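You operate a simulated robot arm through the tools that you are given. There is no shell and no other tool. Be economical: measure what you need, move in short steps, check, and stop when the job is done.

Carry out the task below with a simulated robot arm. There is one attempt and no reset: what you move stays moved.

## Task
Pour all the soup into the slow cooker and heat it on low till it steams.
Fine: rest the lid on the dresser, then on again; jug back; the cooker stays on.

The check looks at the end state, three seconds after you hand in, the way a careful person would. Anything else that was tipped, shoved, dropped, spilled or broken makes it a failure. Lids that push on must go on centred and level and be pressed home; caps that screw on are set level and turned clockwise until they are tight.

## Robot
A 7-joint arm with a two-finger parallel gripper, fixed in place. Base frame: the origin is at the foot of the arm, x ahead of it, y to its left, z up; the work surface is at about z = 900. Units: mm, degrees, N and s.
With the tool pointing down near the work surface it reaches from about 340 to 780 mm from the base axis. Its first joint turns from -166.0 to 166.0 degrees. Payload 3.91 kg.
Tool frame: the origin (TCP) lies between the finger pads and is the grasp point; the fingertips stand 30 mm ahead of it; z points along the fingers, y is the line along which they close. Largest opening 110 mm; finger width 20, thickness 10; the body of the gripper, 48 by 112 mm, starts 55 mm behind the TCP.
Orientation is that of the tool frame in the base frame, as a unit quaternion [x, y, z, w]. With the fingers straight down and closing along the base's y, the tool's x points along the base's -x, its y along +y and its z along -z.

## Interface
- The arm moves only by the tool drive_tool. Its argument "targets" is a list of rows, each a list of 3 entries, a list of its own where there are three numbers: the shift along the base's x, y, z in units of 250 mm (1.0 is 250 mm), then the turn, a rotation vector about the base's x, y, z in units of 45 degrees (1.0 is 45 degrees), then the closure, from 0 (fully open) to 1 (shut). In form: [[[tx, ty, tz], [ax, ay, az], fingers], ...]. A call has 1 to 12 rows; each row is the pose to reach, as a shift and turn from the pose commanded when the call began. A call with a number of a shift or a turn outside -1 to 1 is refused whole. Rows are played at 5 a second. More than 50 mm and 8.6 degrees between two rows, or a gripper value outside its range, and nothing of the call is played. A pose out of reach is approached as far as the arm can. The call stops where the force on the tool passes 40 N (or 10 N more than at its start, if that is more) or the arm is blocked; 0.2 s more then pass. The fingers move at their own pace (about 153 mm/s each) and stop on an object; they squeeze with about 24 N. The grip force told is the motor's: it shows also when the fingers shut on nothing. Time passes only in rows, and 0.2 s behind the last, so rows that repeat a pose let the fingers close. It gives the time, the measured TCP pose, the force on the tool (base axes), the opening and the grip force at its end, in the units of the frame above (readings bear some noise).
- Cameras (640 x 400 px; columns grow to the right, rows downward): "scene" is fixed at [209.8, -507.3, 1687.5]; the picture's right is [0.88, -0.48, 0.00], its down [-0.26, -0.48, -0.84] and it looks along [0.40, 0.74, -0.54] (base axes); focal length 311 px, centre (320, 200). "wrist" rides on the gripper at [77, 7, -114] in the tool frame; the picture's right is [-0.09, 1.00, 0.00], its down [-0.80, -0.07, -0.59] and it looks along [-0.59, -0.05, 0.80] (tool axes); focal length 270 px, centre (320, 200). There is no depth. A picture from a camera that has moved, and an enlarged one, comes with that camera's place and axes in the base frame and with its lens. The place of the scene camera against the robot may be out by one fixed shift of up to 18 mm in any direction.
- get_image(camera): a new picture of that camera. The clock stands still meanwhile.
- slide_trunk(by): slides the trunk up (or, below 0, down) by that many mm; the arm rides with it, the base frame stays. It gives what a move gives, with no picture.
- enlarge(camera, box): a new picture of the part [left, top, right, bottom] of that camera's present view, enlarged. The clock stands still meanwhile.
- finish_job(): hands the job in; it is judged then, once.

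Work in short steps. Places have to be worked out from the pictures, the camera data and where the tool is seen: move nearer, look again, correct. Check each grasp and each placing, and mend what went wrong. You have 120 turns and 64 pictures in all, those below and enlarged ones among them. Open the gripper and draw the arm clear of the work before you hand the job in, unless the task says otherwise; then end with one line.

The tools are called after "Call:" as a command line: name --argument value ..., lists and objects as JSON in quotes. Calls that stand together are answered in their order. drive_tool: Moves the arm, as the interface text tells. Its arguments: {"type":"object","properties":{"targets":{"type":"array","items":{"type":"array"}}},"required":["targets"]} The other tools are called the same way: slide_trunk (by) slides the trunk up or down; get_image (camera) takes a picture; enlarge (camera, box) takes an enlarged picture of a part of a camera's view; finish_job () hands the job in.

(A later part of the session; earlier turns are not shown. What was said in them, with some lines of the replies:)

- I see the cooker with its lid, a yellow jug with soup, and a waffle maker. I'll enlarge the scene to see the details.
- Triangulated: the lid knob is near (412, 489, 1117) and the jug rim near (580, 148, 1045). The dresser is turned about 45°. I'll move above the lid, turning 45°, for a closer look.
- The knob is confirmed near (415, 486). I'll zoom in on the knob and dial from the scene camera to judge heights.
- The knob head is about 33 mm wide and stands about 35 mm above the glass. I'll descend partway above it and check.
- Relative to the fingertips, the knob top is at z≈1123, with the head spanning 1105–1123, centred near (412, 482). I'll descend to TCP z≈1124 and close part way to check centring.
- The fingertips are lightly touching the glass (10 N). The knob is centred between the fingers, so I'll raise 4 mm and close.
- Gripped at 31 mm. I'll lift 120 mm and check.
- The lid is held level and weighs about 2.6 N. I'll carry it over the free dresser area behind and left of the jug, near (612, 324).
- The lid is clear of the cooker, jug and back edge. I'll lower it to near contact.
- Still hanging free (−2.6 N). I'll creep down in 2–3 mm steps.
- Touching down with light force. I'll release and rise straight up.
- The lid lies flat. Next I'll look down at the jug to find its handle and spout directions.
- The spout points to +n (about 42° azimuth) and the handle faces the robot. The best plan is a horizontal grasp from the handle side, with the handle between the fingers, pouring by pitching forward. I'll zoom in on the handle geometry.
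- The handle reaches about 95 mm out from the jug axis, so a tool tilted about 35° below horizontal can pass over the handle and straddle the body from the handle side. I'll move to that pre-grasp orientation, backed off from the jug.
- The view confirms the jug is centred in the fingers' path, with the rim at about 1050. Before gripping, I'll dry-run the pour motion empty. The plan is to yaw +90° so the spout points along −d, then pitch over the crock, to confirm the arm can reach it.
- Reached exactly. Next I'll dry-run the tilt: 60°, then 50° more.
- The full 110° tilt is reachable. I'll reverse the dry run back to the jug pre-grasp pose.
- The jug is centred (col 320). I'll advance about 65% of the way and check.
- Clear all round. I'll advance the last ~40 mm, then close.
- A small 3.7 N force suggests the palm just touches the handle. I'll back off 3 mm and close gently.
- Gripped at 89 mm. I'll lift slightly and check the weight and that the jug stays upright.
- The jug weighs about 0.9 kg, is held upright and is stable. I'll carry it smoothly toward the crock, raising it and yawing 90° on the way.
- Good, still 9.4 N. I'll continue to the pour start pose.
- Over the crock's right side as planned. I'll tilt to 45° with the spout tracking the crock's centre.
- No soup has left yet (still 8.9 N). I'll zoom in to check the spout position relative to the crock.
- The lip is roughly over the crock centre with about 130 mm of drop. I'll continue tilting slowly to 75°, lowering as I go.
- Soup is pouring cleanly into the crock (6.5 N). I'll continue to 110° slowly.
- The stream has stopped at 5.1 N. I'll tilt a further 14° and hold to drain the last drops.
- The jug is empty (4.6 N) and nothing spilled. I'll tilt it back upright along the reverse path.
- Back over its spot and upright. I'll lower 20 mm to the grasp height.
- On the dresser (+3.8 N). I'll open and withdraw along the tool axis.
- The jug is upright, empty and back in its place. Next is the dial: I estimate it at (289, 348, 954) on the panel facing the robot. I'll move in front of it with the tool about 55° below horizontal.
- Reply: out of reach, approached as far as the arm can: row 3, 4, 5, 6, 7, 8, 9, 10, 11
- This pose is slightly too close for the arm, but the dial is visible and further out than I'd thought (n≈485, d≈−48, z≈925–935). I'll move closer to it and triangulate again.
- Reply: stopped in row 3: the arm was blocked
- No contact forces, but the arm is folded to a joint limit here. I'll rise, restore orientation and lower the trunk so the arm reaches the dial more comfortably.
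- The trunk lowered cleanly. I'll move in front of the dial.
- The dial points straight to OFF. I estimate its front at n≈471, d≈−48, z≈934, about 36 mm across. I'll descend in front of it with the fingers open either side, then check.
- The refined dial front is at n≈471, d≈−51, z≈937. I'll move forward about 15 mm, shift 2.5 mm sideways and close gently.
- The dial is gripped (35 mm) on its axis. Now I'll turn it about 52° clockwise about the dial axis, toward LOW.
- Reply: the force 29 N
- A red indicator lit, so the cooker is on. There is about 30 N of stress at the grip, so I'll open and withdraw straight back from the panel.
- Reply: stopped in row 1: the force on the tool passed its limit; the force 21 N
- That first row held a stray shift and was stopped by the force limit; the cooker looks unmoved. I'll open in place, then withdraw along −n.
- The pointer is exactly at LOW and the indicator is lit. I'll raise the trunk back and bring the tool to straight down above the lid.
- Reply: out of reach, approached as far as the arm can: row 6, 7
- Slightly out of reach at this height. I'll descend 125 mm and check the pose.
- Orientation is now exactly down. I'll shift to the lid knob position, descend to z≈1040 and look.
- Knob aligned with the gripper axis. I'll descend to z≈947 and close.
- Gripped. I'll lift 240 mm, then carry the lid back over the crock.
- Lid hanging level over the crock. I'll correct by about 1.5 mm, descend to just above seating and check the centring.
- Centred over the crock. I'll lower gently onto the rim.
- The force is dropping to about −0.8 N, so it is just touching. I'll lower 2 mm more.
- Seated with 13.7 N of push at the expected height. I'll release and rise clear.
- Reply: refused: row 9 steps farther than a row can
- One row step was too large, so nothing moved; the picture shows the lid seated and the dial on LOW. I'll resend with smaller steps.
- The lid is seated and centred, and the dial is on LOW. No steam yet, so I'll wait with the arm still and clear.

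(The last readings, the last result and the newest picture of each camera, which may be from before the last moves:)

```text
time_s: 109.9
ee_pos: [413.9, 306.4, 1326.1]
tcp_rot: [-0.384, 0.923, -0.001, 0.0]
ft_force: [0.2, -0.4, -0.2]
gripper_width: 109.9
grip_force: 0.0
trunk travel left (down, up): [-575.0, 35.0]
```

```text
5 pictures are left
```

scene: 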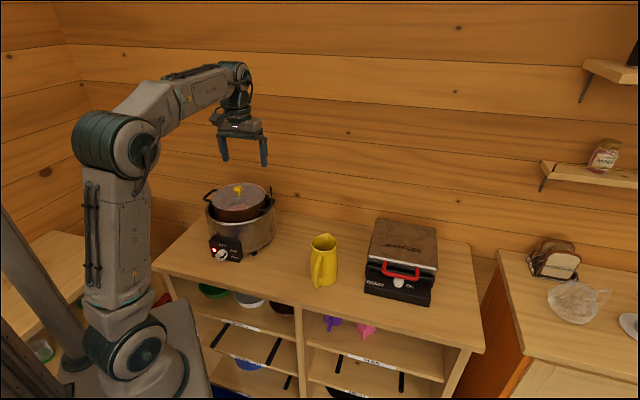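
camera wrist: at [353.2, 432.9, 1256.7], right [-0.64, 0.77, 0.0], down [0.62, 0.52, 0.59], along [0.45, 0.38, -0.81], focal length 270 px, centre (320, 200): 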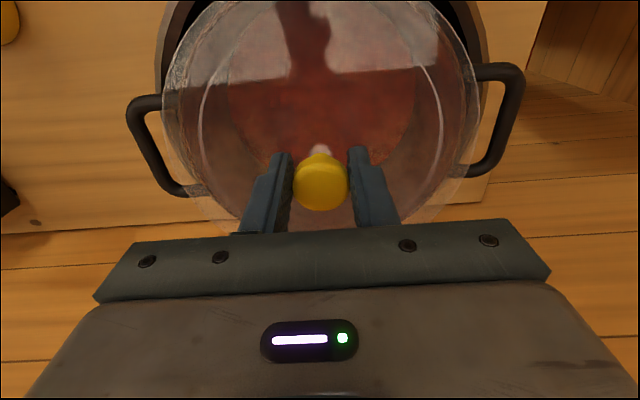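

No steam yet at 110 s. I'll wait about 20 s more.

Call:
drive_tool --targets '[[[0, 0, 0], [0, 0, 0], 0], [[0, 0, 0], [0, 0, 0], 0], [[0, 0, 0], [0, 0, 0], 0], [[0, 0, 0], [0, 0, 0], 0], [[0, 0, 0], [0, 0, 0], 0], [[0, 0, 0], [0, 0, 0], 0], [[0, 0, 0], [0, 0, 0], 0], [[0, 0, 0], [0, 0, 0], 0], [[0, 0, 0], [0, 0, 0], 0], [[0, 0, 0], [0, 0, 0], 0], [[0, 0, 0], [0, 0, 0], 0], [[0, 0, 0], [0, 0, 0], 0]]'

Call:
drive_tool --targets '[[[0, 0, 0], [0, 0, 0], 0], [[0, 0, 0], [0, 0, 0], 0], [[0, 0, 0], [0, 0, 0], 0], [[0, 0, 0], [0, 0, 0], 0], [[0, 0, 0], [0, 0, 0], 0], [[0, 0, 0], [0, 0, 0], 0], [[0, 0, 0], [0, 0, 0], 0], [[0, 0, 0], [0, 0, 0], 0], [[0, 0, 0], [0, 0, 0], 0], [[0, 0, 0], [0, 0, 0], 0], [[0, 0, 0], [0, 0, 0], 0], [[0, 0, 0], [0, 0, 0], 0]]'

Call:
drive_tool --targets '[[[0, 0, 0], [0, 0, 0], 0], [[0, 0, 0], [0, 0, 0], 0], [[0, 0, 0], [0, 0, 0], 0], [[0, 0, 0], [0, 0, 0], 0], [[0, 0, 0], [0, 0, 0], 0], [[0, 0, 0], [0, 0, 0], 0], [[0, 0, 0], [0, 0, 0], 0], [[0, 0, 0], [0, 0, 0], 0], [[0, 0, 0], [0, 0, 0], 0], [[0, 0, 0], [0, 0, 0], 0], [[0, 0, 0], [0, 0, 0], 0], [[0, 0, 0], [0, 0, 0], 0]]'

Call:
drive_tool --targets '[[[0, 0, 0], [0, 0, 0], 0], [[0, 0, 0], [0, 0, 0], 0], [[0, 0, 0], [0, 0, 0], 0], [[0, 0, 0], [0, 0, 0], 0], [[0, 0, 0], [0, 0, 0], 0], [[0, 0, 0], [0, 0, 0], 0], [[0, 0, 0], [0, 0, 0], 0], [[0, 0, 0], [0, 0, 0], 0], [[0, 0, 0], [0, 0, 0], 0], [[0, 0, 0], [0, 0, 0], 0], [[0, 0, 0], [0, 0, 0], 0], [[0, 0, 0], [0, 0, 0], 0]]'

Call:
drive_tool --targets '[[[0, 0, 0], [0, 0, 0], 0], [[0, 0, 0], [0, 0, 0], 0], [[0, 0, 0], [0, 0, 0], 0], [[0, 0, 0], [0, 0, 0], 0], [[0, 0, 0], [0, 0, 0], 0], [[0, 0, 0], [0, 0, 0], 0], [[0, 0, 0], [0, 0, 0], 0], [[0, 0, 0], [0, 0, 0], 0], [[0, 0, 0], [0, 0, 0], 0], [[0, 0, 0], [0, 0, 0], 0], [[0, 0, 0], [0, 0, 0], 0], [[0, 0, 0], [0, 0, 0], 0]]'

Call:
drive_tool --targets '[[[0, 0, 0], [0, 0, 0], 0], [[0, 0, 0], [0, 0, 0], 0], [[0, 0, 0], [0, 0, 0], 0], [[0, 0, 0], [0, 0, 0], 0], [[0, 0, 0], [0, 0, 0], 0], [[0, 0, 0], [0, 0, 0], 0], [[0, 0, 0], [0, 0, 0], 0], [[0, 0, 0], [0, 0, 0], 0], [[0, 0, 0], [0, 0, 0], 0], [[0, 0, 0], [0, 0, 0], 0], [[0, 0, 0], [0, 0, 0], 0], [[0, 0, 0], [0, 0, 0], 0]]'

Call:
drive_tool --targets '[[[0, 0, 0], [0, 0, 0], 0], [[0, 0, 0], [0, 0, 0], 0], [[0, 0, 0], [0, 0, 0], 0], [[0, 0, 0], [0, 0, 0], 0], [[0, 0, 0], [0, 0, 0], 0], [[0, 0, 0], [0, 0, 0], 0], [[0, 0, 0], [0, 0, 0], 0], [[0, 0, 0], [0, 0, 0], 0], [[0, 0, 0], [0, 0, 0], 0], [[0, 0, 0], [0, 0, 0], 0], [[0, 0, 0], [0, 0, 0], 0], [[0, 0, 0], [0, 0, 0], 0]]'

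Call:
drive_tool --targets '[[[0, 0, 0], [0, 0, 0], 0], [[0, 0, 0], [0, 0, 0], 0], [[0, 0, 0], [0, 0, 0], 0], [[0, 0, 0], [0, 0, 0], 0], [[0, 0, 0], [0, 0, 0], 0], [[0, 0, 0], [0, 0, 0], 0], [[0, 0, 0], [0, 0, 0], 0], [[0, 0, 0], [0, 0, 0], 0], [[0, 0, 0], [0, 0, 0], 0], [[0, 0, 0], [0, 0, 0], 0], [[0, 0, 0], [0, 0, 0], 0], [[0, 0, 0], [0, 0, 0], 0]]'

Call:
enlarge --camera "scene" --box '[175, 130, 295, 270]'

```text
time_s: 112.5
ee_pos: [412.4, 306.6, 1326.1]
tcp_rot: [-0.384, 0.923, 0.0, 0.0]
ft_force: [0.1, 1.1, -0.7]
gripper_width: 110.0
grip_force: 0.1
trunk travel left (down, up): [-575.0, 35.0]
```

```text
time_s: 115.1
ee_pos: [414.7, 305.3, 1325.6]
tcp_rot: [-0.383, 0.924, 0.0, -0.001]
ft_force: [-0.3, -0.2, -0.8]
gripper_width: 110.0
grip_force: 0.1
trunk travel left (down, up): [-575.0, 35.0]
```

```text
time_s: 117.7
ee_pos: [413.6, 306.6, 1325.5]
tcp_rot: [-0.383, 0.924, 0.0, -0.001]
ft_force: [0.9, 0.0, -0.3]
gripper_width: 110.1
grip_force: 0.0
trunk travel left (down, up): [-575.0, 35.0]
```

```text
time_s: 120.3
ee_pos: [413.5, 305.8, 1325.3]
tcp_rot: [-0.384, 0.924, -0.001, -0.001]
ft_force: [0.3, 0.0, -0.4]
gripper_width: 110.0
grip_force: 0.1
trunk travel left (down, up): [-575.0, 35.0]
```

```text
time_s: 122.9
ee_pos: [412.3, 306.3, 1325.6]
tcp_rot: [-0.383, 0.924, -0.001, 0.0]
ft_force: [0.0, 0.6, -0.6]
gripper_width: 109.9
grip_force: 0.0
trunk travel left (down, up): [-575.0, 35.0]
```

```text
time_s: 125.5
ee_pos: [412.9, 305.9, 1326.4]
tcp_rot: [-0.384, 0.923, -0.001, -0.001]
ft_force: [0.0, 0.2, -1.1]
gripper_width: 110.0
grip_force: 0.1
trunk travel left (down, up): [-575.0, 35.0]
```

```text
time_s: 128.1
ee_pos: [413.1, 306.8, 1325.5]
tcp_rot: [-0.383, 0.924, 0.0, 0.0]
ft_force: [0.7, -0.3, 0.0]
gripper_width: 110.0
grip_force: 0.1
trunk travel left (down, up): [-575.0, 35.0]
```

```text
time_s: 130.7
ee_pos: [413.1, 305.8, 1326.1]
tcp_rot: [-0.384, 0.924, 0.0, 0.0]
ft_force: [0.3, 0.1, -0.9]
gripper_width: 109.9
grip_force: 0.0
trunk travel left (down, up): [-575.0, 35.0]
```

```text
2.86 times, centred on (235, 200) of scene
camera zoom: at [209.8, -507.3, 1687.5], right [0.88, -0.48, 0.0], down [-0.26, -0.48, -0.84], along [0.4, 0.74, -0.54], focal length 889 px, centre (563, 200)
```

zoom: 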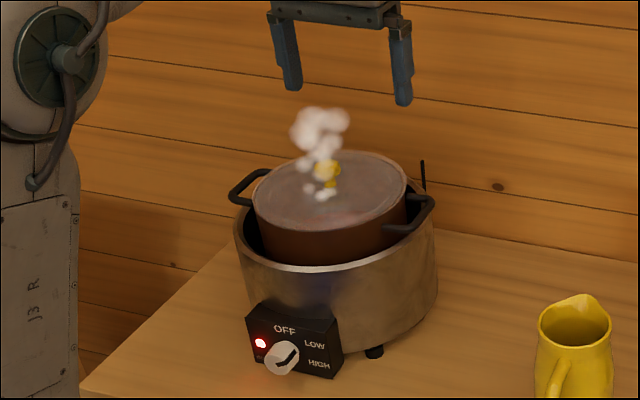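

Steam is rising from the cooker. The lid is seated, the dial is on LOW, the jug is back, and the gripper is open and clear, so I'm handing in.

Call:
finish_job

```text
The job is handed in.
```

All the soup is in the slow cooker and steaming on LOW with its lid back on; the empty jug is back in its place and the cooker is still on.
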